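You operate a simulated robot arm through the tools that you are given. There is no shell and no other tool.

The job below is to be done with a simulated two-armed robot. You get a single attempt, and the scene is never put back.

## Task
Cap the red can, push it back and wipe up the oil.
Fine: cap screwed home, can slid back by the board; use the yellow cloth and put it back; the other can stays. What is to be rubbed or washed off counts as gone when no trace of it is left.

The check looks at the end state, three seconds after you hand in, the way a careful person would. Anything else that was tipped, shoved, dropped, spilled or broken makes it a failure. A push-on lid holds only when it is set on centred and level and pressed home; a screw cap is set on level and turned clockwise until tight. Flat cloth is picked up by pressing the open fingertips on it (5 to 10 N) and closing them slowly along it; thin cloth reads only 2 to 8 mm in the jaws.

## Robot
Two 7-joint arms with two-finger parallel grippers on one trunk that stands fixed in place. Base frame: the origin is at the foot of the trunk, x ahead of it, y to its left, z up; the work surface is at about z = 0.86. Readings come in m, rad, newtons and seconds.
The left shoulder is at [0.08, 0.131, 0.947], the right one opposite. With the tool pointing down near the work surface each hand reaches from about 0.4 to 0.86 m from the base axis, measured 20 degrees to its own side. Payload 1.57 kg a hand.
The TCP of each hand is the grasp point between the finger pads, 0.03 m short of the fingertips. In the tool frame z runs along the fingers and y along their closing line. Largest opening 0.11 m; finger width 0.024, thickness 0.012; the body of the gripper, 0.048 by 0.112 m, starts 0.078 m behind the TCP.
Orientation is told as [roll, pitch, yaw] about the base's x, y, z axes, in that order, counted from this pose: with the fingers straight down and closing along the base's y, the tool's x points along the base's -x, its y along +y and its z along -z.

## Interface
- The arms move only by the tool jog_arm. It takes "left_increments", "right_increments" or both (then of equal length, played together; a hand with none holds still); each is a list of rows, each a list of 3 entries, a list of its own where there are three numbers: the shift along the tool's x, y, z in m, then the turn, a rotation vector about the tool's x, y, z in rad, then the closure, from 0 (fully open) to 1 (shut). In form: [[[dx, dy, dz], [wx, wy, wz], grip], ...]. A call has 1 to 20 rows; each row shifts and turns the commanded pose from where the row before left it, along the tool's axes as they then stand. A row lasts 0.2 s, in which the tool goes at most 0.05 m and 0.15 rad; a call with a longer step from one row to the next is refused whole, and so is a gripper value outside its range. Where a pose cannot be reached the arm comes as near as it can. A force on the tool above 40 N (or 10 N above the force at the start of the call, whichever is more), or a blocked arm, ends the call early, and 0.2 s more pass. Each finger travels about 0.108 m/s and halts on what it meets, pressing with about 29 N; the grip force reading is that of the motor and also rises with nothing between the fingers. The clock runs only during rows and for 0.2 s after the last one: add rows that do not move to give the fingers time. It gives the time, the measured TCP pose, the force on the tool (base axes), the opening and the grip force at its end, in the units of the frame above (readings bear some noise), with the torque about the TCP (base axes, N m) and any sound that the robot's microphone picked up.
- Cameras (640 x 400 px; columns grow to the right, rows downward): "scene" is now at [-0.0484, 0.0036, 1.4257]; the picture's right is [0.04, -1.00, 0.00], its down [-0.49, -0.02, -0.87] and it looks along [0.87, 0.04, -0.49] (base axes); focal length 353 px, centre (320, 200). "left" rides on the left gripper at [0.07, -0.016, -0.141] in its tool frame; the picture's right is [0.23, 0.97, 0.00], its down [-0.86, 0.20, -0.48] and it looks along [-0.47, 0.11, 0.88] (tool axes); focal length 222 px, centre (320, 200). "right" rides on the right gripper at [0.07, 0.016, -0.141] in its tool frame; the picture's right is [-0.23, 0.97, 0.00], its down [-0.86, -0.20, -0.48] and it looks along [-0.47, -0.11, 0.88] (tool axes); focal length 222 px, centre (320, 200). There is no depth. A picture from a camera that has moved, and an enlarged one, comes with that camera's place and axes in the base frame and with its lens.
- camera(camera): a new picture of that camera. It takes no simulated time.
- pan_tilt(pan, tilt): turns the head with the scene camera to pan (to the left, within 1.902 rad either way) and tilt (down, from -0.506 to 1.204), counted from straight ahead of the robot. It gives what a move gives.
- enlarge(camera, box): a new picture of the part [left, top, right, bottom] of that camera's present view, enlarged. It takes no simulated time.
- hand_in(): hands the job in; it is judged then, once.

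Places have to be worked out from the pictures, the camera data and where the tool is seen. Open the grippers and draw the arms clear of the work before you hand the job in, unless the task says otherwise.

The tools are called after "Call:" as a command line: name --argument value ..., lists and objects as JSON in quotes. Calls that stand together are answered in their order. jog_arm: Moves the arms, as the interface text tells. Its arguments: {"type":"object","properties":{"left_increments":{"type":"array"},"right_increments":{"type":"array"}},"required":[]} The other tools are called the same way: pan_tilt (pan, tilt) turns the head that bears the scene camera; camera (camera) takes a picture; enlarge (camera, box) takes an enlarged picture of a part of a camera's view; hand_in () hands the job in.

At the start:

```text
clock: 0.0
left_eef_pos: [0.4892, 0.1472, 1.1414]
left_tool_rot: [0.0, -0.001, -0.001]
left_contact_force: [0.7, 0.1, 0.1]
left_wrist_torque: [-0.01, -0.01, -0.02]
left_gripper_width: 0.1102
left_grip_force: 0.1
right_eef_pos: [0.4496, -0.2422, 1.1264]
right_tool_rot: [-0.001, 0.0, -0.001]
right_contact_force: [-1.0, 0.4, 0.4]
right_wrist_torque: [0.04, -0.01, -0.02]
right_gripper_width: 0.1102
right_grip_force: 0.1
head pan, tilt: [0.042, 0.513]
```

scene: 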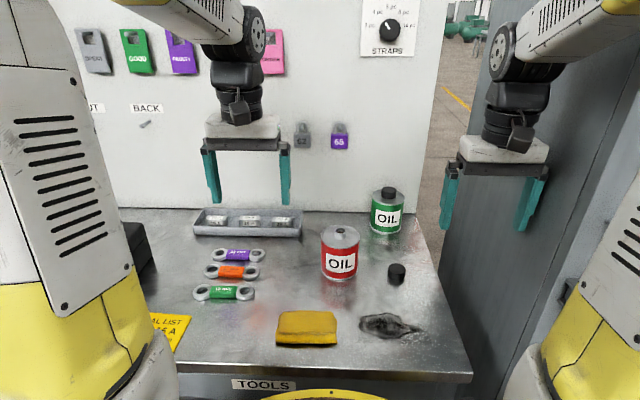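
right: 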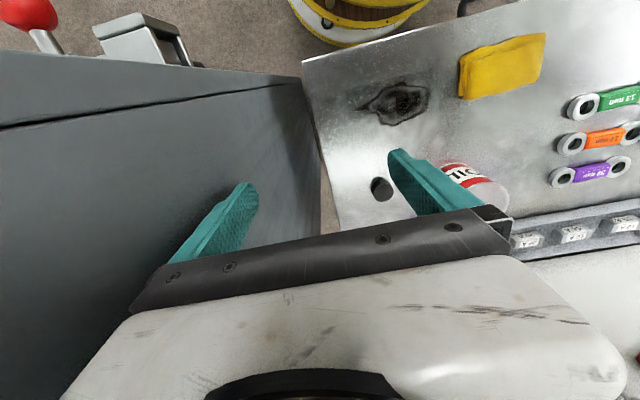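
left: 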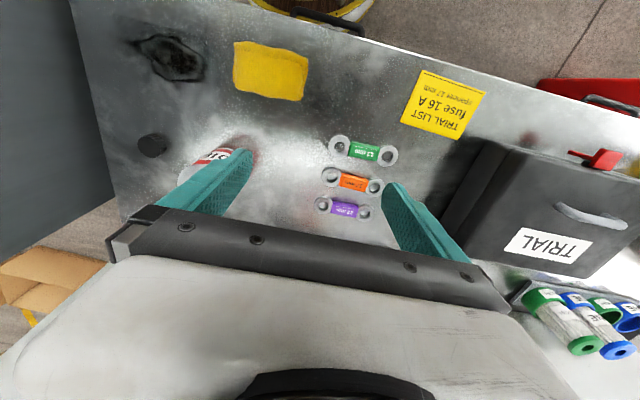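

I start by looking closely at the can, cap, cloth and oil patch before moving anything.

Call:
enlarge --camera "scene" --box '[260, 170, 460, 295]'

Call:
enlarge --camera "scene" --box '[240, 260, 480, 390]'

Call:
enlarge --camera "right" --box '[300, 20, 560, 220]'

```text
3.20 times, centred on (360, 232) of scene
camera zoom: at [-0.0484, 0.0036, 1.4257], right [0.04, -1.0, 0.0], down [-0.49, -0.02, -0.87], along [0.87, 0.04, -0.49], focal length 1129 px, centre (192, 96)
```

zoom: 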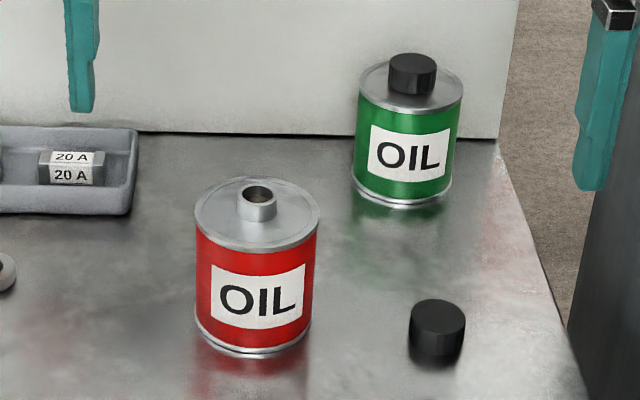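

```text
2.67 times, centred on (360, 325) of scene
camera zoom: at [-0.0484, 0.0036, 1.4257], right [0.04, -1.0, 0.0], down [-0.49, -0.02, -0.87], along [0.87, 0.04, -0.49], focal length 941 px, centre (213, -133)
```

zoom: 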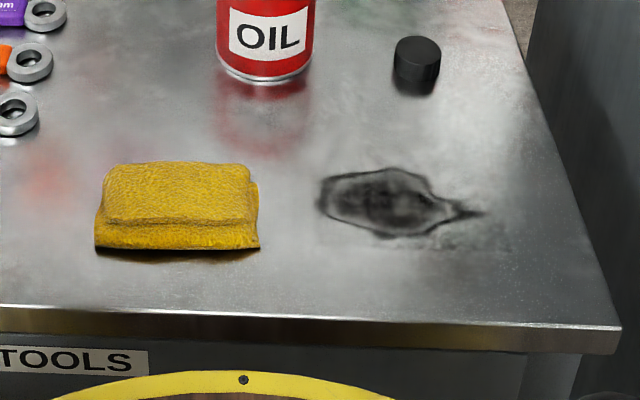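

```text
2.00 times, centred on (430, 120) of right
camera zoom: at [0.3802, -0.2273, 1.2667], right [0.23, 0.97, 0.0], down [0.86, -0.2, 0.48], along [0.47, -0.11, -0.88], focal length 444 px, centre (100, 360)
```

zoom: 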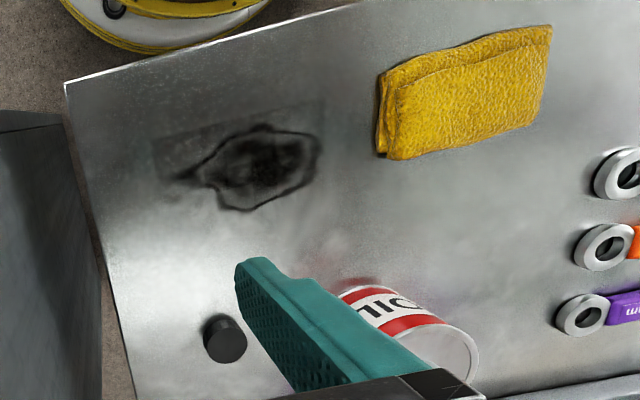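

The red can stands near (0.60, -0.015), with the cap on the bench near (0.585, -0.148). The cloth is near (0.44, 0.05) and the oil near (0.45, -0.12). I enlarge more to refine these places and see what shape the cloth has.

Call:
enlarge --camera "scene" --box '[370, 250, 420, 300]'

Call:
enlarge --camera "scene" --box '[310, 215, 370, 290]'

Call:
enlarge --camera "left" --box '[120, 10, 340, 170]'

Call:
enlarge --camera "scene" --box '[80, 80, 360, 250]'

```text
8.00 times, centred on (395, 275) of scene
camera zoom: at [-0.0484, 0.0036, 1.4257], right [0.04, -1.0, 0.0], down [-0.49, -0.02, -0.87], along [0.87, 0.04, -0.49], focal length 2822 px, centre (-280, -400)
```

zoom: 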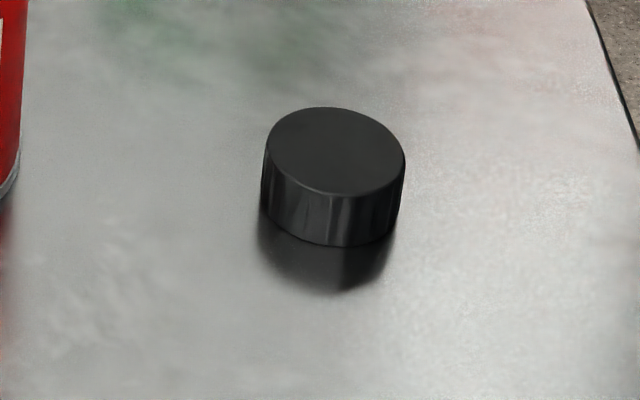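

```text
5.33 times, centred on (340, 252) of scene
camera zoom: at [-0.0484, 0.0036, 1.4257], right [0.04, -1.0, 0.0], down [-0.49, -0.02, -0.87], along [0.87, 0.04, -0.49], focal length 1881 px, centre (213, -80)
```

zoom: 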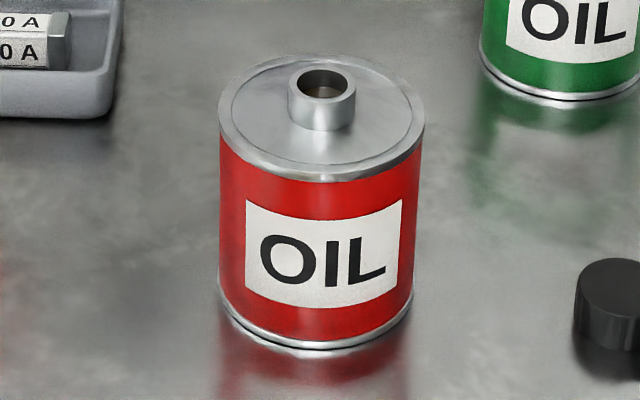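

```text
2.50 times, centred on (230, 90) of left
camera zoom: at [0.4187, 0.1315, 1.2853], right [-0.23, 0.97, 0.0], down [0.86, 0.2, 0.48], along [0.47, 0.11, -0.88], focal length 555 px, centre (545, 475)
```

zoom: 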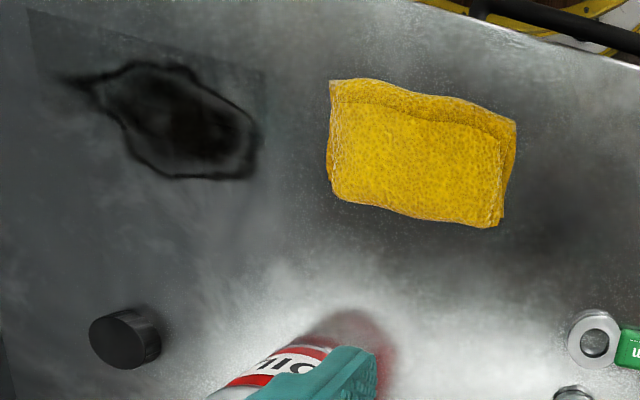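

```text
2.29 times, centred on (220, 165) of scene
camera zoom: at [-0.0484, 0.0036, 1.4257], right [0.04, -1.0, 0.0], down [-0.49, -0.02, -0.87], along [0.87, 0.04, -0.49], focal length 806 px, centre (549, 280)
```

zoom: 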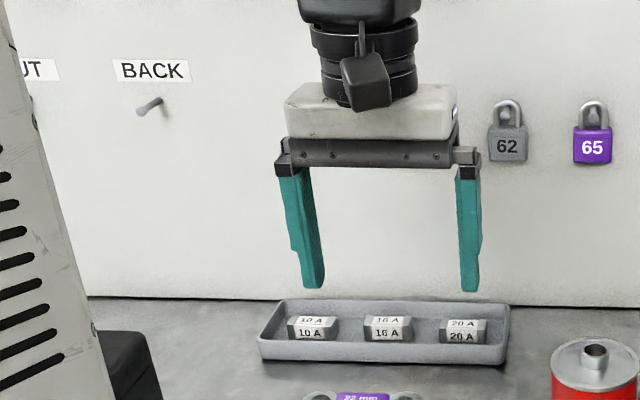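

The cap is about 0.041 m across and 0.022 m tall, at roughly (0.600, -0.150). The can neck is at roughly (0.617, -0.015), with its top near z = 0.971. I move the right hand above the cap and pre-turn it counter-clockwise, so there is room to screw clockwise later.

Call:
jog_arm --right_increments '[[[-0.0376, 0.023, 0.01], [0, 0, 0], 0.2], [[-0.0376, 0.023, 0.01], [0, 0, 0], 0.36], [[-0.0376, 0.023, 0.01], [0, 0, 0], 0.36], [[-0.0376, 0.023, 0.01], [0, 0, 0], 0.36], [[0, 0, 0], [0, 0, -0.14], 0.36], [[0, 0, 0], [0, 0, -0.14], 0.36], [[0, 0, 0], [0, 0, -0.14], 0.36], [[0, 0, 0], [0, 0, -0.14], 0.36], [[0, 0, 0], [0, 0, -0.14], 0.36], [[0, 0, 0], [0, 0, -0.14], 0.36], [[0, 0, 0], [0, 0, -0.14], 0.36], [[0, 0, 0], [0, 0, -0.14], 0.36], [[0, 0, 0], [0, 0, -0.14], 0.36], [[0, 0, 0], [0, 0, -0.14], 0.36], [[0, 0, 0], [0, 0, 0], 0.36]]'

Call:
camera --camera "right"

Call:
camera --camera "scene"

```text
clock: 3.2
left_eef_pos: [0.4903, 0.148, 1.1429]
left_tool_rot: [0.0, -0.001, 0.0]
left_contact_force: [0.3, 0.0, 0.5]
left_wrist_torque: [0.02, 0.0, 0.0]
left_gripper_width: 0.1099
left_grip_force: 0.1
right_eef_pos: [0.6009, -0.15, 1.0861]
right_tool_rot: [-0.001, 0.0, 1.401]
right_contact_force: [0.2, 0.9, 0.0]
right_wrist_torque: [0.01, -0.06, 0.02]
right_gripper_width: 0.0704
right_grip_force: 0.1
head pan, tilt: [0.042, 0.513]
```

```text
taken
camera right: at [0.5721, -0.2172, 1.2271], right [-0.92, 0.39, 0.0], down [0.34, 0.81, 0.48], along [0.19, 0.44, -0.88], focal length 222 px, centre (320, 200)
```

right: 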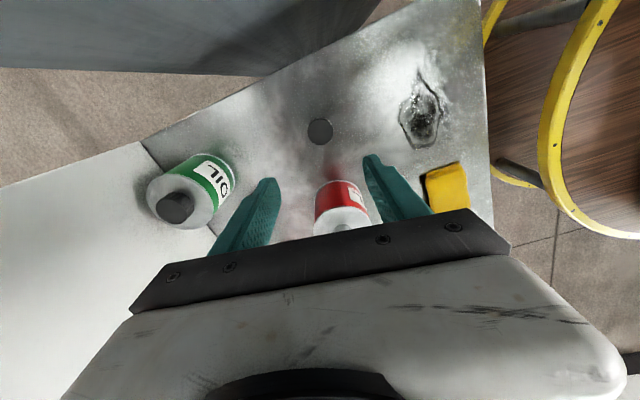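

```text
taken
```

scene: 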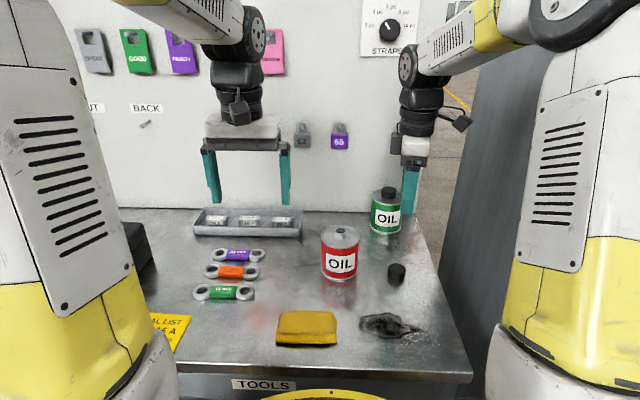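

The right hand hovers over the cap at yaw 1.40. I enlarge the wrist view to pin down the cap's centre.

Call:
enlarge --camera "right" --box '[270, 90, 370, 190]'

Call:
enlarge --camera "right" --box '[280, 160, 400, 240]'

```text
4.00 times, centred on (320, 140) of right
camera zoom: at [0.5721, -0.2172, 1.2271], right [-0.92, 0.39, 0.0], down [0.34, 0.81, 0.48], along [0.19, 0.44, -0.88], focal length 888 px, centre (320, 440)
```

zoom: 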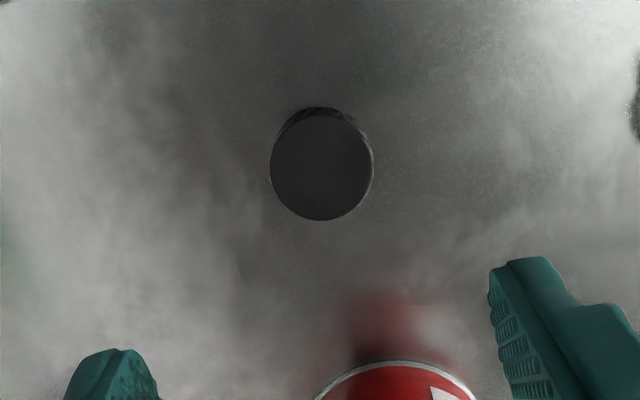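

```text
5.00 times, centred on (340, 200) of right
camera zoom: at [0.5721, -0.2172, 1.2271], right [-0.92, 0.39, 0.0], down [0.34, 0.81, 0.48], along [0.19, 0.44, -0.88], focal length 1111 px, centre (220, 200)
```

zoom: 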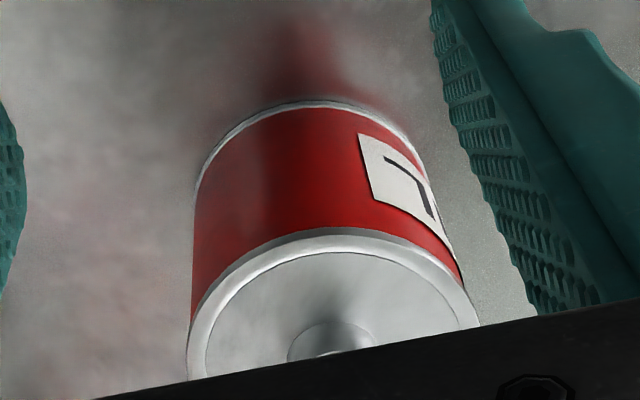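

The cap's centre comes out at (0.599, -0.151) with a diameter of 0.04. I descend with the fingers at 0.07 opening to TCP z = 0.895 and close on it.

Call:
jog_arm --right_increments '[[[0.0016, 0.0014, 0.04], [0, 0, 0], 0.36], [[0, 0, 0.04], [0, 0, 0], 0.36], [[0, 0, 0.04], [0, 0, 0], 0.36], [[0, 0, 0.03], [0, 0, 0], 0.36], [[0, 0, 0.025], [0, 0, 0], 0.36], [[0, 0, 0.016], [0, 0, 0], 0.36], [[0, 0, 0], [0, 0, 0], 0.36], [[0, 0, 0], [0, 0, 0], 0.36]]'

Call:
camera --camera "right"

Call:
enlarge --camera "scene" --box '[340, 200, 460, 300]'

```text
clock: 5.0
left_eef_pos: [0.49, 0.147, 1.143]
left_tool_rot: [0.0, 0.0, -0.001]
left_contact_force: [-0.2, 0.6, 0.7]
left_wrist_torque: [-0.02, 0.01, 0.03]
left_gripper_width: 0.1098
left_grip_force: 0.1
right_eef_pos: [0.5986, -0.1536, 0.8959]
right_tool_rot: [0.001, 0.0, 1.399]
right_contact_force: [0.8, 0.6, 0.7]
right_wrist_torque: [-0.01, 0.02, 0.0]
right_gripper_width: 0.0705
right_grip_force: 0.0
head pan, tilt: [0.042, 0.513]
```

```text
taken
camera right: at [0.5708, -0.2195, 1.0368], right [-0.92, 0.39, 0.0], down [0.34, 0.81, 0.48], along [0.19, 0.44, -0.88], focal length 222 px, centre (320, 200)
```

right: 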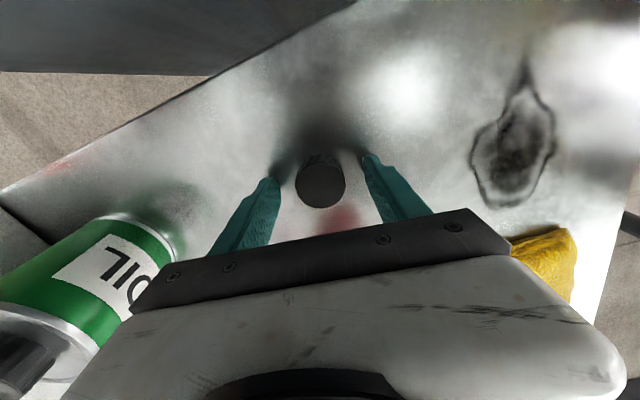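

```text
4.00 times, centred on (400, 250) of scene
camera zoom: at [-0.0483, 0.0036, 1.4257], right [0.04, -1.0, 0.0], down [-0.49, -0.02, -0.87], along [0.87, 0.04, -0.49], focal length 1411 px, centre (0, 0)
```

zoom: 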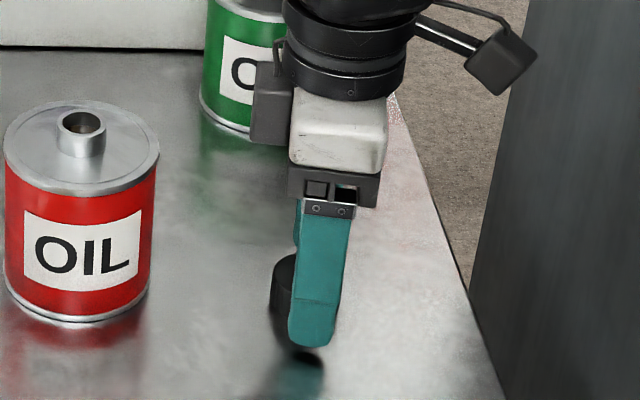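

The cap sits between the fingers and centred to about 1 mm. I close slowly on it.

Call:
jog_arm --right_increments '[[[0, 0, 0], [0, 0, 0], 0.5], [[0, 0, 0], [0, 0, 0], 0.58], [[0, 0, 0], [0, 0, 0], 0.64], [[0, 0, 0], [0, 0, 0], 0.7], [[0, 0, 0], [0, 0, 0], 0.8], [[0, 0, 0], [0, 0, 0], 1.0], [[0, 0, 0], [0, 0, 0], 1.0]]'

Call:
camera --camera "right"

```text
clock: 6.6
left_eef_pos: [0.4899, 0.147, 1.1433]
left_tool_rot: [0.001, 0.0, 0.001]
left_contact_force: [-0.1, 1.2, 0.7]
left_wrist_torque: [-0.01, 0.01, 0.0]
left_gripper_width: 0.11
left_grip_force: 0.0
right_eef_pos: [0.599, -0.1528, 0.8973]
right_tool_rot: [0.001, 0.001, 1.4]
right_contact_force: [-0.5, 0.2, 0.3]
right_wrist_torque: [0.0, -0.05, 0.01]
right_gripper_width: 0.0388
right_grip_force: 29.0
head pan, tilt: [0.042, 0.513]
```

```text
taken
camera right: at [0.5708, -0.2194, 1.037], right [-0.92, 0.39, 0.0], down [0.34, 0.81, 0.48], along [0.19, 0.44, -0.88], focal length 222 px, centre (320, 200)
```

right: 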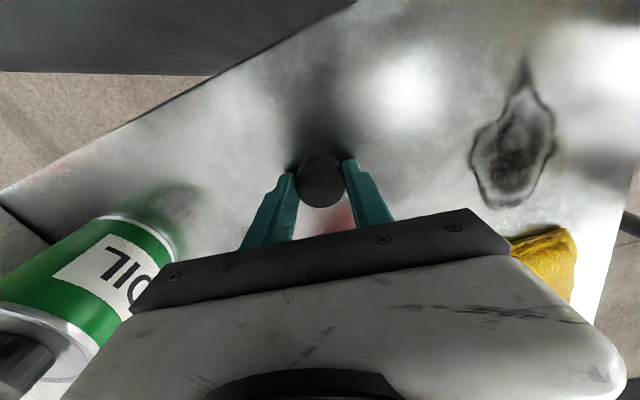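

The cap is held at 0.039 width. I lift it while the left hand pitches forward 60 degrees, so that it can later hold the can body from the front.

Call:
jog_arm --right_increments '[[[0, 0, -0.02], [0, 0, 0], 1.0], [[0, 0, -0.04], [0, 0, 0], 1.0], [[0, 0, -0.045], [0, 0, 0], 1.0], [[0, 0, -0.045], [0, 0, 0], 1.0], [[0, 0, -0.03], [0, 0, 0], 1.0], [[0, 0, 0], [0, 0, 0], 1.0], [[0, 0, 0], [0, 0, 0], 1.0], [[0, 0, 0], [0, 0, 0], 1.0]]' --left_increments '[[[0, 0, 0], [0, -0.13, 0], 0], [[0, 0, 0], [0, -0.13, 0], 0], [[0, 0, 0], [0, -0.13, 0], 0], [[0, 0, 0], [0, -0.13, 0], 0], [[0, 0, 0], [0, -0.13, 0], 0], [[0, 0, 0], [0, -0.13, 0], 0], [[0, 0, 0], [0, -0.13, 0], 0], [[0, 0, 0], [0, -0.14, 0], 0]]'

Call:
camera --camera "right"

Call:
camera --camera "scene"

Call:
camera --camera "left"

```text
clock: 8.4
left_eef_pos: [0.5105, 0.1458, 1.161]
left_tool_rot: [0.005, -1.05, -0.009]
left_contact_force: [0.5, 0.6, 0.0]
left_wrist_torque: [-0.06, -0.04, -0.08]
left_gripper_width: 0.1099
left_grip_force: 0.1
left hand out of reach, approached as far as the arm can: row 8
right_eef_pos: [0.5988, -0.1523, 1.0758]
right_tool_rot: [-0.001, 0.0, 1.397]
right_contact_force: [-0.4, 0.2, -0.2]
right_wrist_torque: [-0.03, 0.01, 0.0]
right_gripper_width: 0.0385
right_grip_force: 29.4
head pan, tilt: [0.042, 0.513]
```

```text
taken
camera right: at [0.57, -0.2188, 1.2166], right [-0.92, 0.39, 0.0], down [0.34, 0.81, 0.48], along [0.19, 0.44, -0.88], focal length 222 px, centre (320, 200)
```

right: 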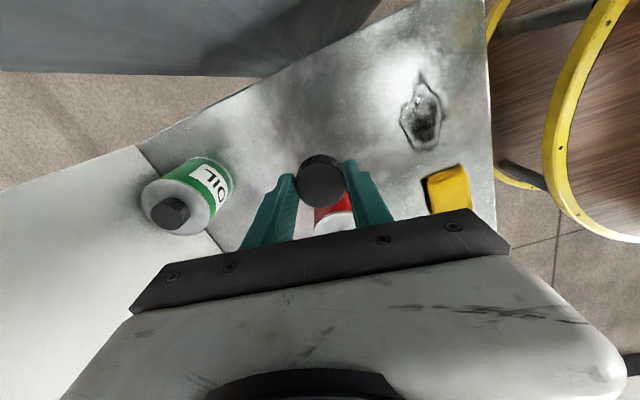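

```text
taken
```

scene: 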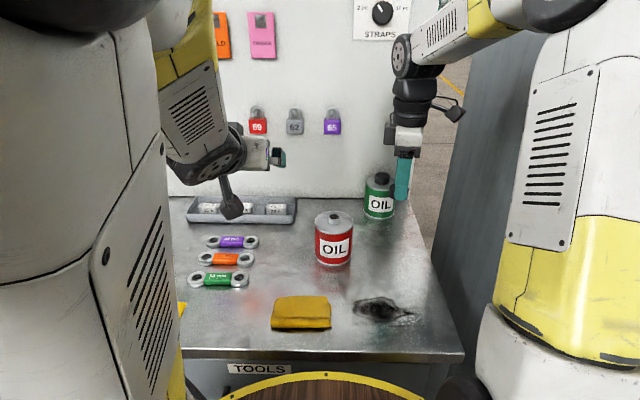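

```text
taken
camera left: at [0.3515, 0.129, 1.172], right [-0.11, 0.97, -0.19], down [0.01, 0.2, 0.98], along [0.99, 0.1, -0.03], focal length 222 px, centre (320, 200)
```

left: 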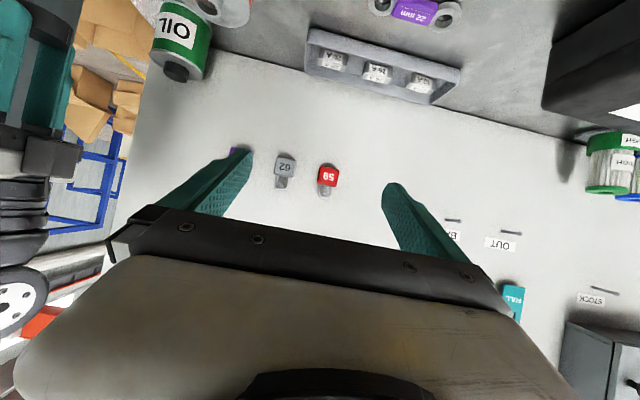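

The left arm was a little out of reach at that last row, being folded close to the body, and the scene view seems to have shifted. I check the scene camera's pose.

Call:
enlarge --camera "scene" --box '[160, 100, 480, 300]'

Call:
pan_tilt --pan 0.0 --tilt 0.6

Call:
enlarge --camera "scene" --box '[160, 50, 480, 250]'

```text
2.00 times, centred on (320, 200) of scene
camera zoom: at [-0.049, 0.0022, 1.4225], right [0.02, -1.0, 0.0], down [-0.52, -0.01, -0.85], along [0.85, 0.02, -0.52], focal length 706 px, centre (320, 200)
```

zoom: 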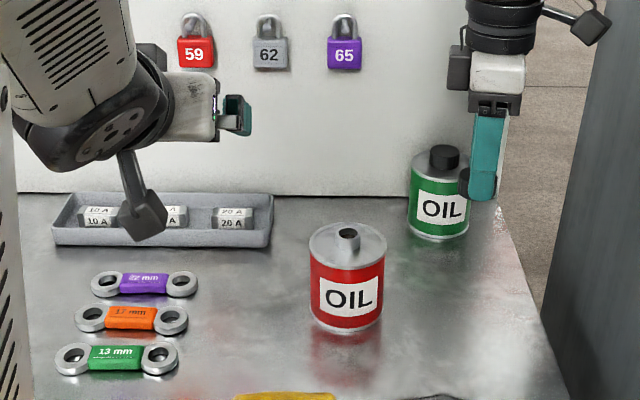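

```text
clock: 9.1
left_eef_pos: [0.5105, 0.1434, 1.1605]
left_tool_rot: [-0.001, -1.05, -0.009]
left_contact_force: [0.0, 0.6, 0.8]
left_wrist_torque: [0.0, -0.01, -0.05]
left_gripper_width: 0.1101
left_grip_force: 0.1
right_eef_pos: [0.5996, -0.1515, 1.0753]
right_tool_rot: [-0.001, -0.001, 1.399]
right_contact_force: [0.5, 0.0, -0.5]
right_wrist_torque: [-0.01, 0.01, 0.0]
right_gripper_width: 0.0385
right_grip_force: 28.9
head pan, tilt: [0.0, 0.6]
```

```text
2.00 times, centred on (320, 150) of scene
camera zoom: at [-0.0506, -0.0002, 1.418], right [0.0, -1.0, 0.0], down [-0.56, 0.0, -0.83], along [0.83, 0.0, -0.56], focal length 706 px, centre (320, 300)
```

zoom: 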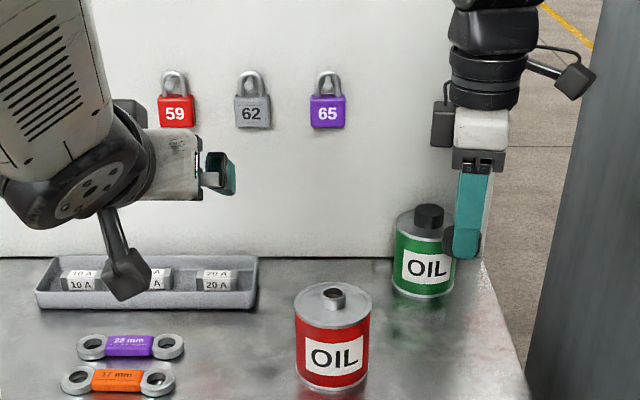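

The left hand can pitch but was folded too close to the body. I shift the right hand 0.1 m to the right to give room and bring the left hand, still pitched, above the can with its fingers either side of it.

Call:
jog_arm --right_increments '[[[0.033, -0.0056, 0], [0, 0, 0], 1.0], [[0.033, -0.0056, 0], [0, 0, 0], 1.0], [[0.033, -0.0056, 0], [0, 0, 0], 1.0], [[0, 0, 0], [0, 0, 0], 1.0], [[0, 0, 0], [0, 0, 0], 1.0], [[0, 0, 0], [0, 0, 0], 1.0], [[0, 0, 0], [0, 0, 0], 1.0], [[0, 0, 0], [0, 0, 0], 1.0], [[0, 0, 0], [0, 0, 0], 1.0]]' --left_increments '[[[0, 0, 0], [0, 0, 0], 0], [[0, 0, 0], [0, 0, 0], 0], [[0.0084, -0.0263, 0.0255], [0, 0, 0], 0], [[0.0084, -0.0263, 0.0255], [0, 0, 0], 0], [[0.0084, -0.0263, 0.0255], [0, 0, 0], 0], [[0.0084, -0.0263, 0.0255], [0, 0, 0], 0], [[0.0084, -0.0263, 0.0255], [0, 0, 0], 0], [[0.0084, -0.0263, 0.0255], [0, 0, 0], 0], [[0, 0, 0], [0, 0, 0], 0]]'

Call:
camera --camera "scene"

Call:
camera --camera "left"

Call:
camera --camera "right"

```text
clock: 9.8
left_eef_pos: [0.5182, 0.1331, 1.1509]
left_tool_rot: [0.003, -1.049, -0.002]
left_contact_force: [-0.6, -0.2, 0.3]
left_wrist_torque: [0.0, -0.01, 0.0]
left_gripper_width: 0.11
left_grip_force: 0.1
right_eef_pos: [0.599, -0.2268, 1.0753]
right_tool_rot: [0.004, -0.011, 1.403]
right_contact_force: [1.3, 6.9, 2.0]
right_wrist_torque: [-1.18, 0.23, -0.08]
right_gripper_width: 0.0385
right_grip_force: 28.8
head pan, tilt: [0.0, 0.6]
stopped in row 3 (right hand): the force on the tool passed its limit at 59 N (the readings are from after the stop); the commanded pose is now the measured one
```

```text
taken
```

scene: 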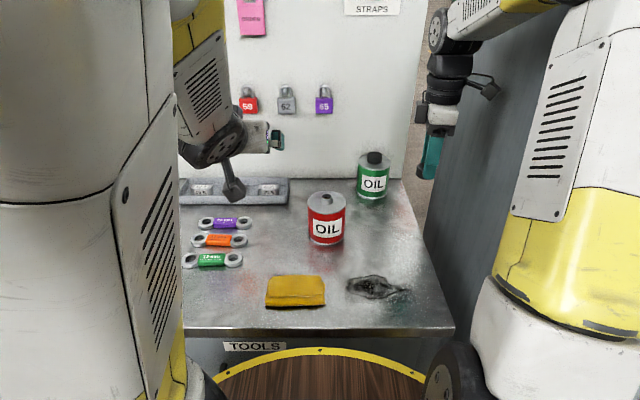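

```text
taken
camera left: at [0.36, 0.1173, 1.1617], right [-0.11, 0.97, -0.2], down [0.01, 0.2, 0.98], along [0.99, 0.11, -0.03], focal length 222 px, centre (320, 200)
```

left: 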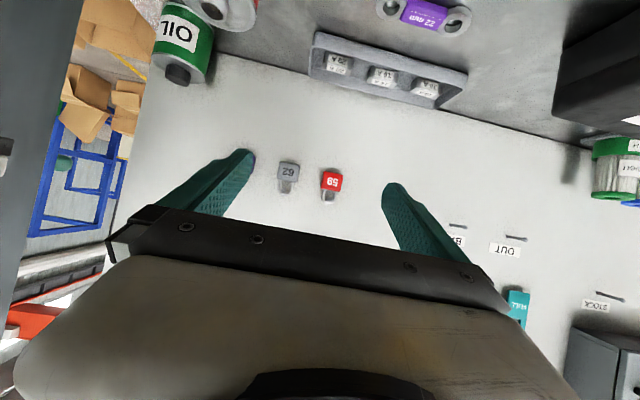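

```text
taken
camera right: at [0.5706, -0.2945, 1.2151], right [-0.92, 0.39, 0.01], down [0.34, 0.81, 0.49], along [0.18, 0.45, -0.87], focal length 222 px, centre (320, 200)
```

right: 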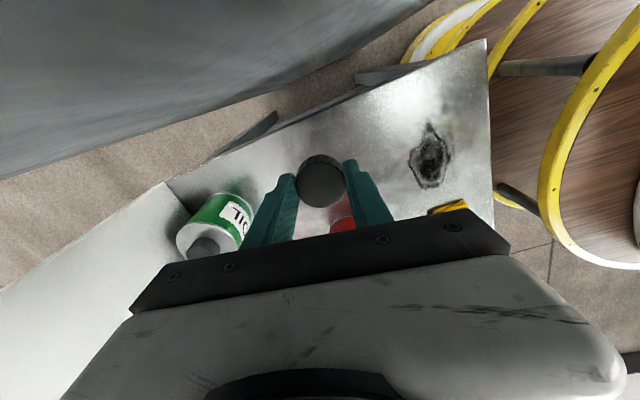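

The right wrist's camera bumped the grey cabinet on the right near y = -0.3. I back the right hand off toward the middle and continue with the left.

Call:
jog_arm --right_increments '[[[-0.02, 0.0034, 0], [0, 0, 0], 1.0], [[-0.02, 0.0034, 0], [0, 0, 0], 1.0], [[0, 0, 0], [0, 0, 0], 1.0]]'

Call:
camera --camera "scene"

Call:
camera --camera "right"

```text
clock: 10.6
left_eef_pos: [0.5186, 0.1327, 1.1507]
left_tool_rot: [0.002, -1.048, -0.003]
left_contact_force: [-0.4, -0.2, 0.6]
left_wrist_torque: [0.02, -0.02, 0.0]
left_gripper_width: 0.1101
left_grip_force: 0.0
right_eef_pos: [0.5965, -0.1877, 1.0749]
right_tool_rot: [0.002, -0.009, 1.402]
right_contact_force: [0.1, -0.1, 0.0]
right_wrist_torque: [0.01, 0.0, 0.02]
right_gripper_width: 0.0386
right_grip_force: 29.2
head pan, tilt: [0.0, 0.6]
```

```text
taken
```

scene: 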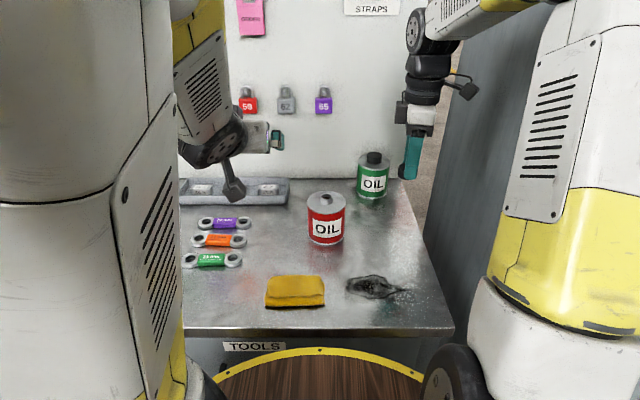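

```text
taken
camera right: at [0.5684, -0.2564, 1.2152], right [-0.92, 0.39, 0.01], down [0.34, 0.8, 0.49], along [0.18, 0.45, -0.87], focal length 222 px, centre (320, 200)
```

right: 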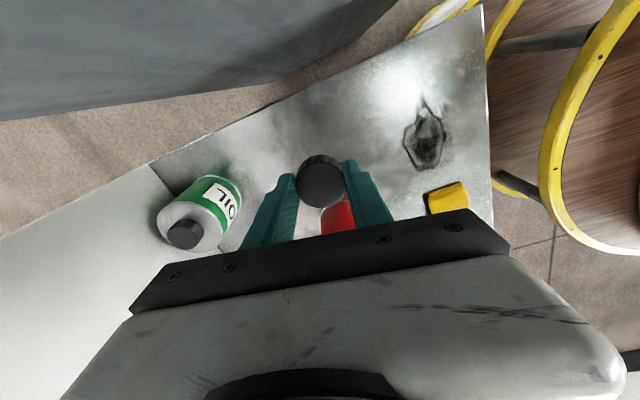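

Both hands are free again. I bring the left hand above the can at z = 1.05 and level the right tool's small 0.009 rad tilt.

Call:
jog_arm --right_increments '[[[0, 0, 0], [-0.0089, 0.0015, 0], 1.0], [[0, 0, 0], [0, 0, 0], 1.0], [[0, 0, 0], [0, 0, 0], 1.0], [[0, 0, 0], [0, 0, 0], 1.0], [[0, 0, 0], [0, 0, 0], 1.0], [[0, 0, 0], [0, 0, 0], 1.0], [[0, 0, 0], [0, 0, 0], 1.0]]' --left_increments '[[[0.0063, -0.0248, 0.0227], [0, 0, 0], 0], [[0.0063, -0.0248, 0.0227], [0, 0, 0], 0], [[0.0063, -0.0248, 0.0227], [0, 0, 0], 0], [[0.0063, -0.0248, 0.0227], [0, 0, 0], 0], [[0.0063, -0.0248, 0.0227], [0, 0, 0], 0], [[0.0063, -0.0248, 0.0227], [0, 0, 0], 0], [[0, 0, 0], [0, 0, 0], 0]]'

Call:
camera --camera "scene"

Call:
camera --camera "left"

Call:
camera --camera "right"

```text
clock: 12.2
left_eef_pos: [0.6174, -0.0155, 1.0538]
left_tool_rot: [0.0, -1.049, 0.0]
left_contact_force: [-0.5, -0.6, 0.2]
left_wrist_torque: [0.0, -0.02, 0.03]
left_gripper_width: 0.1098
left_grip_force: 0.0
right_eef_pos: [0.5983, -0.1884, 1.0753]
right_tool_rot: [0.014, -0.008, 1.399]
right_contact_force: [0.6, 0.0, -0.6]
right_wrist_torque: [-0.02, 0.01, -0.01]
right_gripper_width: 0.0383
right_grip_force: 28.8
head pan, tilt: [0.0, 0.6]
```

```text
taken
```

scene: 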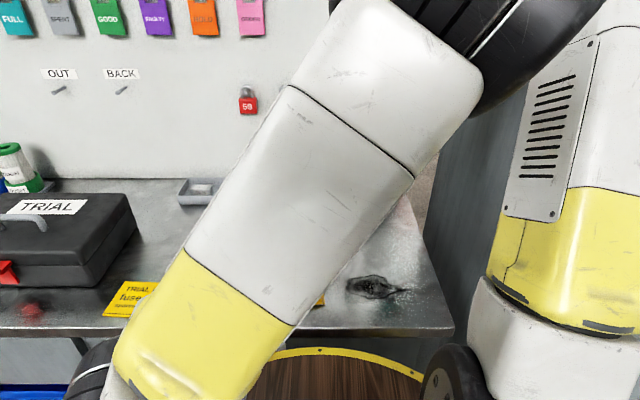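

```text
taken
camera left: at [0.458, -0.031, 1.0639], right [-0.11, 0.97, -0.2], down [0.01, 0.2, 0.98], along [0.99, 0.11, -0.03], focal length 222 px, centre (320, 200)
```

left: 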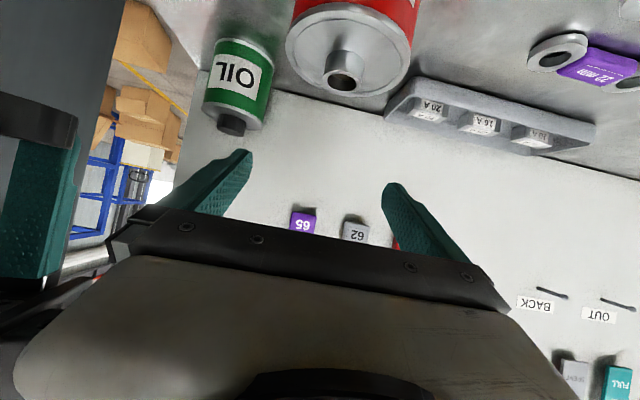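

```text
taken
camera right: at [0.5704, -0.2559, 1.2155], right [-0.92, 0.39, 0.01], down [0.35, 0.8, 0.48], along [0.18, 0.45, -0.88], focal length 222 px, centre (320, 200)
```

right: 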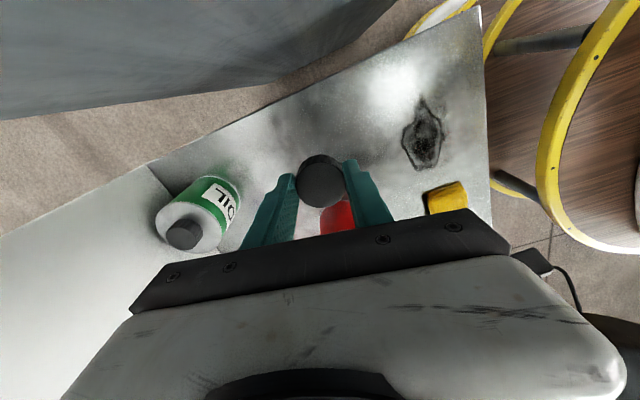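

The left hand reached over the can, but its elbow swings across toward the right arm. I withdraw it and yaw it so it comes from the left side instead, pointing toward -y, and I fix the right tool's tilt.

Call:
jog_arm --left_increments '[[[-0.0096, 0.03625, -0.0084], [0, 0, 0], 0], [[-0.0096, 0.03625, -0.0084], [0, 0, 0], 0], [[-0.0096, 0.03625, -0.0084], [0, 0, 0], 0], [[-0.0096, 0.03625, -0.0084], [0, 0, 0], 0], [[0, 0, 0], [0.12, 0, 0.069], 0], [[0, 0, 0], [0.12, 0, 0.069], 0], [[0, 0, 0], [0.12, 0, 0.069], 0], [[0, 0, 0], [0.12, 0, 0.069], 0], [[0, 0, 0], [0.12, 0, 0.069], 0], [[0, 0, 0], [0.12, 0, 0.069], 0], [[0, 0, 0], [0, 0, 0], 0]]' --right_increments '[[[0, 0, 0], [0.013, 0.008, 0], 1.0], [[0, 0, 0], [0, 0, 0], 1.0], [[0, 0, 0], [0, 0, 0], 1.0], [[0, 0, 0], [0, 0, 0], 1.0], [[0, 0, 0], [0, 0, 0], 1.0], [[0, 0, 0], [0, 0, 0], 1.0], [[0, 0, 0], [0, 0, 0], 1.0], [[0, 0, 0], [0, 0, 0], 1.0], [[0, 0, 0], [0, 0, 0], 1.0], [[0, 0, 0], [0, 0, 0], 1.0], [[0, 0, 0], [0, 0, 0], 1.0]]'

Call:
camera --camera "scene"

Call:
camera --camera "left"

```text
clock: 14.6
left_eef_pos: [0.5935, 0.1006, 1.1067]
left_tool_rot: [0.001, -1.05, -0.835]
left_contact_force: [0.1, 0.0, 0.4]
left_wrist_torque: [0.0, -0.03, 0.02]
left_gripper_width: 0.1099
left_grip_force: 0.1
left hand out of reach, approached as far as the arm can: row 10
right_eef_pos: [0.5969, -0.1883, 1.0749]
right_tool_rot: [-0.001, 0.001, 1.401]
right_contact_force: [0.7, -0.5, -0.5]
right_wrist_torque: [0.02, -0.04, -0.01]
right_gripper_width: 0.0382
right_grip_force: 29.2
head pan, tilt: [0.0, 0.6]
```

```text
taken
```

scene: 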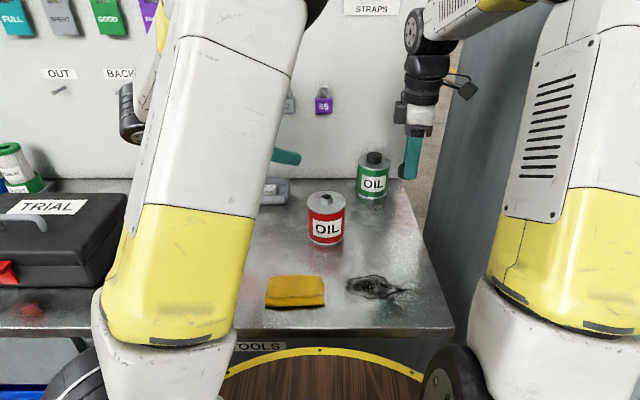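

```text
taken
camera left: at [0.4731, 0.2058, 1.1176], right [0.64, 0.74, -0.2], down [0.16, 0.13, 0.98], along [0.75, -0.66, -0.03], focal length 222 px, centre (320, 200)
```

left: 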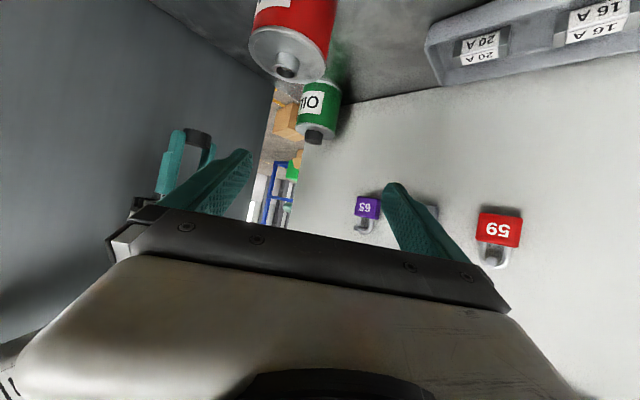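

The left hand is now yawed -48 degrees at its reach edge close to the body. I move it outward over the can and see where the elbow goes.

Call:
jog_arm --left_increments '[[[0.0018, -0.0149, 0.0305], [0, 0, 0], 0], [[0.0018, -0.0149, 0.0305], [0, 0, 0], 0], [[0.0018, -0.0149, 0.0305], [0, 0, 0], 0], [[0, 0, 0], [0, 0, 0], 0]]'

Call:
camera --camera "scene"

Call:
camera --camera "left"

Call:
camera --camera "right"

```text
clock: 15.6
left_eef_pos: [0.6116, 0.0131, 1.0569]
left_tool_rot: [0.001, -1.05, -0.834]
left_contact_force: [-0.2, -0.2, 0.5]
left_wrist_torque: [0.01, -0.01, 0.02]
left_gripper_width: 0.1101
left_grip_force: 0.0
right_eef_pos: [0.5989, -0.1873, 1.0744]
right_tool_rot: [-0.001, -0.002, 1.401]
right_contact_force: [-0.1, -1.0, -0.7]
right_wrist_torque: [-0.01, -0.01, 0.0]
right_gripper_width: 0.038
right_grip_force: 28.7
head pan, tilt: [0.0, 0.6]
```

```text
taken
```

scene: 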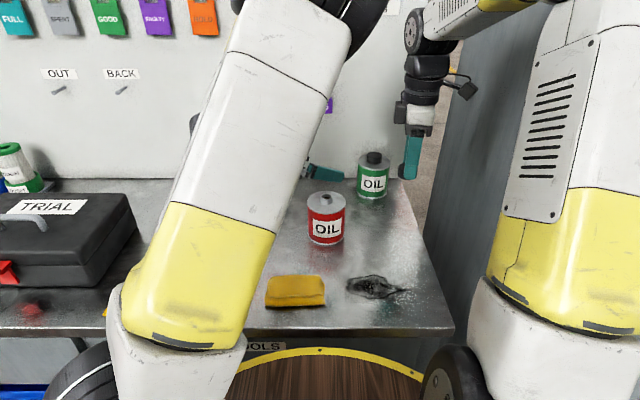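

```text
taken
camera left: at [0.4932, 0.1194, 1.0671], right [0.64, 0.74, -0.2], down [0.15, 0.13, 0.98], along [0.75, -0.66, -0.03], focal length 222 px, centre (320, 200)
```

left: 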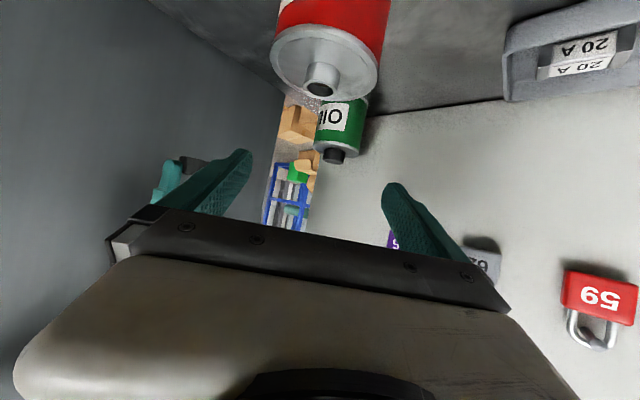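

```text
taken
camera right: at [0.5691, -0.2545, 1.2156], right [-0.92, 0.39, 0.0], down [0.34, 0.81, 0.48], along [0.19, 0.44, -0.88], focal length 222 px, centre (320, 200)
```

right: 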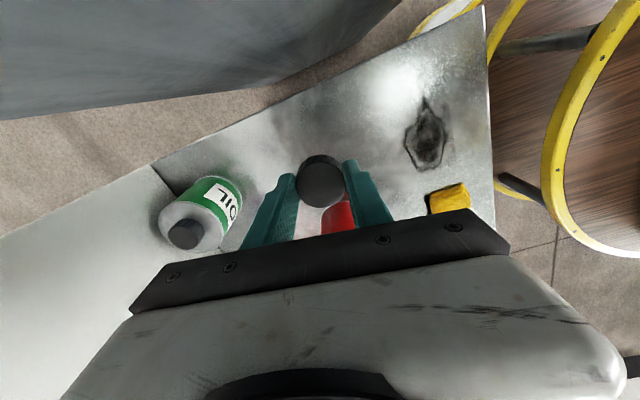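

The elbow is now better placed. I try yawing a further 0.4 rad so the left arm stays more to its own side.

Call:
jog_arm --left_increments '[[[0, 0, 0], [0.12, 0, 0.069], 0], [[0, 0, 0], [0.12, 0, 0.069], 0], [[0, 0, 0], [0.12, 0, 0.069], 0], [[0, 0, 0], [0, 0, 0], 0]]'

Call:
camera --camera "scene"

Call:
camera --camera "left"

```text
clock: 16.6
left_eef_pos: [0.6031, 0.0011, 1.061]
left_tool_rot: [0.004, -1.049, -1.25]
left_contact_force: [-1.1, -0.5, -0.2]
left_wrist_torque: [0.04, -0.05, 0.04]
left_gripper_width: 0.1099
left_grip_force: 0.1
left hand out of reach, approached as far as the arm can: row 3
right_eef_pos: [0.5966, -0.1879, 1.0755]
right_tool_rot: [0.0, 0.001, 1.401]
right_contact_force: [-0.3, 0.0, 0.4]
right_wrist_torque: [0.0, 0.0, 0.02]
right_gripper_width: 0.0378
right_grip_force: 28.7
head pan, tilt: [0.0, 0.6]
```

```text
taken
```

scene: 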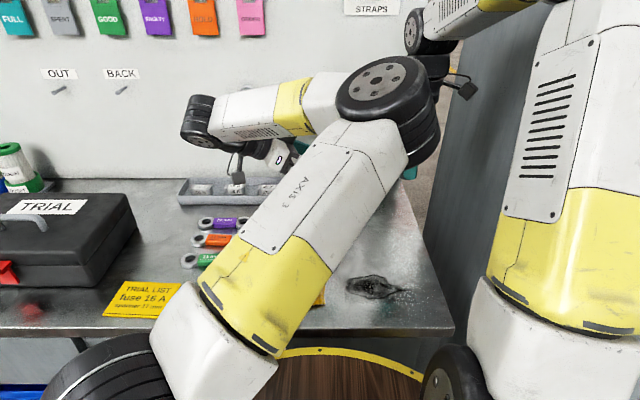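

```text
taken
camera left: at [0.5349, 0.1448, 1.0722], right [0.89, 0.42, -0.19], down [0.19, 0.05, 0.98], along [0.42, -0.91, -0.04], focal length 222 px, centre (320, 200)
```

left: 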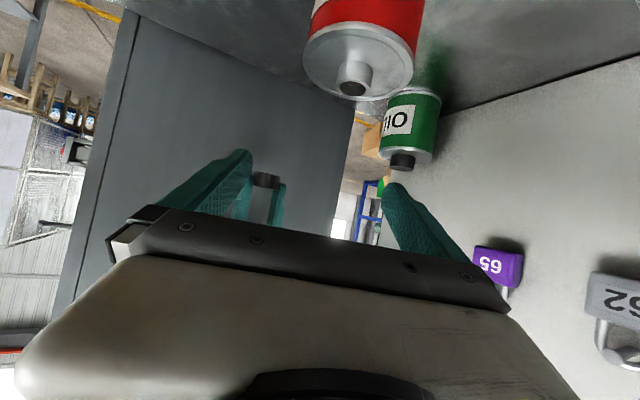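

That further yaw made the elbow swing inward over the can, which is worse. I undo it and go back to yaw -0.83.

Call:
jog_arm --left_increments '[[[0, 0, 0], [-0.12, 0, -0.069], 0], [[0, 0, 0], [-0.12, 0, -0.069], 0], [[0, 0, 0], [-0.12, 0, -0.069], 0], [[0, 0, 0], [0, 0, 0], 0]]'

Call:
camera --camera "scene"

Call:
camera --camera "left"

```text
clock: 17.6
left_eef_pos: [0.6023, 0.001, 1.0591]
left_tool_rot: [0.0, -1.05, -0.831]
left_contact_force: [0.8, 0.2, 0.0]
left_wrist_torque: [0.01, -0.03, -0.02]
left_gripper_width: 0.1104
left_grip_force: 0.0
right_eef_pos: [0.5979, -0.1874, 1.0746]
right_tool_rot: [0.0, -0.001, 1.402]
right_contact_force: [-0.4, 0.8, -0.4]
right_wrist_torque: [0.01, -0.02, 0.0]
right_gripper_width: 0.0379
right_grip_force: 29.3
head pan, tilt: [0.0, 0.6]
```

```text
taken
```

scene: 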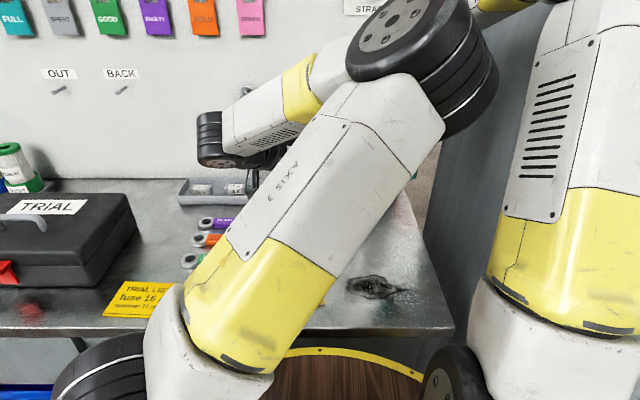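

```text
taken
camera left: at [0.4828, 0.1063, 1.0713], right [0.64, 0.74, -0.2], down [0.15, 0.13, 0.98], along [0.75, -0.66, -0.03], focal length 222 px, centre (320, 200)
```

left: 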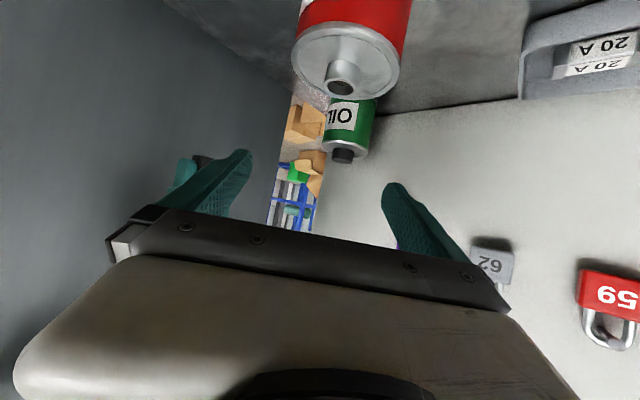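

The elbow choice depends on the path taken. I take the left hand back toward its home posture with the tool vertical and keep the yaw, then pitch from there so the elbow stays outside on the left.

Call:
jog_arm --left_increments '[[[0, 0, 0], [0, 0.15, 0], 0], [[0, 0, 0], [0, 0.15, 0], 0], [[0, 0, 0], [0, 0.15, 0], 0], [[0, 0, 0], [0, 0.15, 0], 0], [[0, 0, 0], [0, 0.15, 0], 0], [[0, 0, 0], [0, 0.15, 0], 0], [[0, 0, 0], [0, 0.15, 0], 0], [[0.0371, 0.0068, -0.014], [0, 0, 0], 0], [[0.0371, 0.0068, -0.014], [0, 0, 0], 0], [[0.0371, 0.0068, -0.014], [0, 0, 0], 0], [[0.0371, 0.0068, -0.014], [0, 0, 0], 0], [[0.0371, 0.0068, -0.014], [0, 0, 0], 0], [[0, 0, 0], [0, 0, 0], 0]]'

Call:
camera --camera "scene"

```text
clock: 20.4
left_eef_pos: [0.5046, 0.1621, 1.1297]
left_tool_rot: [-0.001, -0.002, -0.833]
left_contact_force: [-0.4, -1.3, 0.3]
left_wrist_torque: [0.0, 0.02, 0.01]
left_gripper_width: 0.1101
left_grip_force: 0.1
right_eef_pos: [0.5985, -0.1869, 1.0746]
right_tool_rot: [-0.001, -0.001, 1.401]
right_contact_force: [-0.1, 0.5, -0.3]
right_wrist_torque: [-0.04, 0.02, -0.02]
right_gripper_width: 0.038
right_grip_force: 29.1
head pan, tilt: [0.0, 0.6]
```

```text
taken
```

scene: 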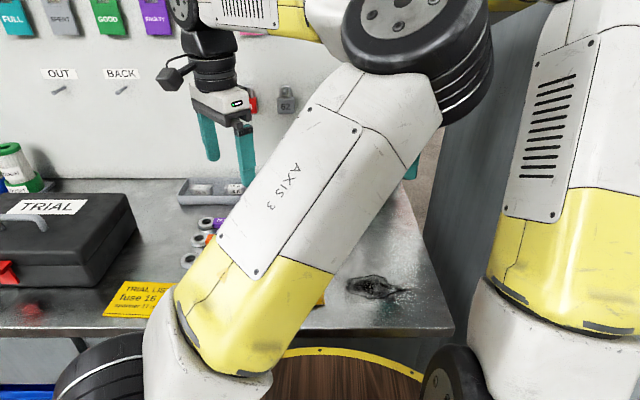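

The elbow stays inward. I move the left hand well over to its own side and turn its yaw back, so the arm is out of the right arm's way. I will then see how the can behaves when capped.

Call:
jog_arm --left_increments '[[[0.038, 0.0222, -0.0033], [0, 0, 0], 0], [[0.038, 0.0222, -0.0033], [0, 0, 0], 0], [[0.038, 0.0222, -0.0033], [0, 0, 0], 0], [[0.038, 0.0222, -0.0033], [0, 0, 0], 0], [[0.038, 0.0222, -0.0033], [0, 0, 0], 0], [[0.038, 0.0222, -0.0033], [0, 0, 0], 0], [[0, 0, 0], [0, 0, -0.14], 0], [[0, 0, 0], [0, 0, -0.14], 0], [[0, 0, 0], [0, 0, -0.14], 0], [[0, 0, 0], [0, 0, -0.14], 0], [[0, 0, 0], [0, 0, -0.14], 0], [[0, 0, 0], [0, 0, -0.14], 0], [[0, 0, 0], [0, 0, 0], 0]]'

Call:
camera --camera "scene"

Call:
camera --camera "left"

```text
clock: 23.2
left_eef_pos: [0.4481, 0.363, 1.1515]
left_tool_rot: [0.0, 0.001, 0.008]
left_contact_force: [0.2, -1.1, 0.7]
left_wrist_torque: [-0.04, 0.0, 0.0]
left_gripper_width: 0.1097
left_grip_force: 0.2
left hand out of reach, approached as far as the arm can: row 5, 6
right_eef_pos: [0.5979, -0.1878, 1.0754]
right_tool_rot: [-0.002, 0.0, 1.403]
right_contact_force: [0.7, 0.4, 0.7]
right_wrist_torque: [-0.01, -0.02, -0.02]
right_gripper_width: 0.0377
right_grip_force: 28.7
head pan, tilt: [0.0, 0.6]
```

```text
taken
```

scene: 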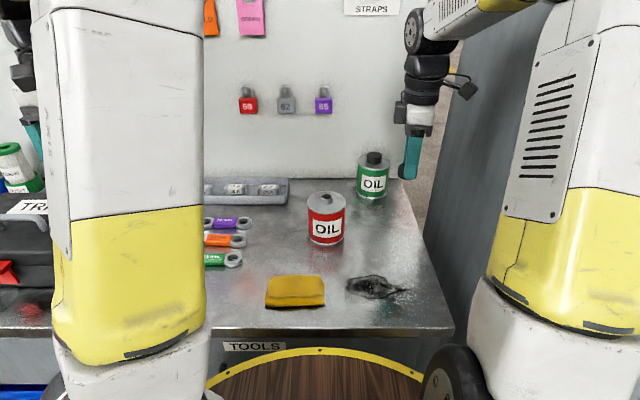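

```text
taken
camera left: at [0.3767, 0.3457, 1.2934], right [-0.24, 0.97, 0.0], down [0.85, 0.21, 0.48], along [0.47, 0.11, -0.88], focal length 222 px, centre (320, 200)
```

left: 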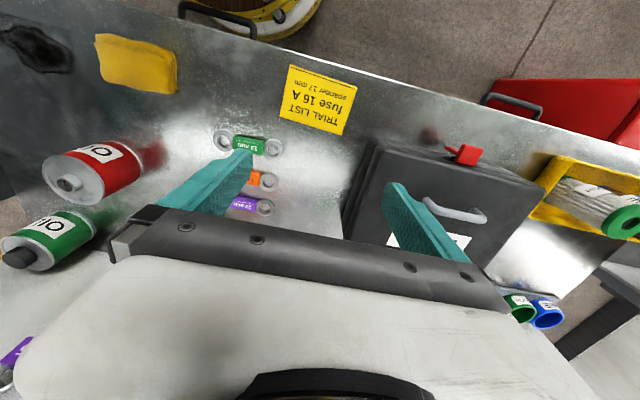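

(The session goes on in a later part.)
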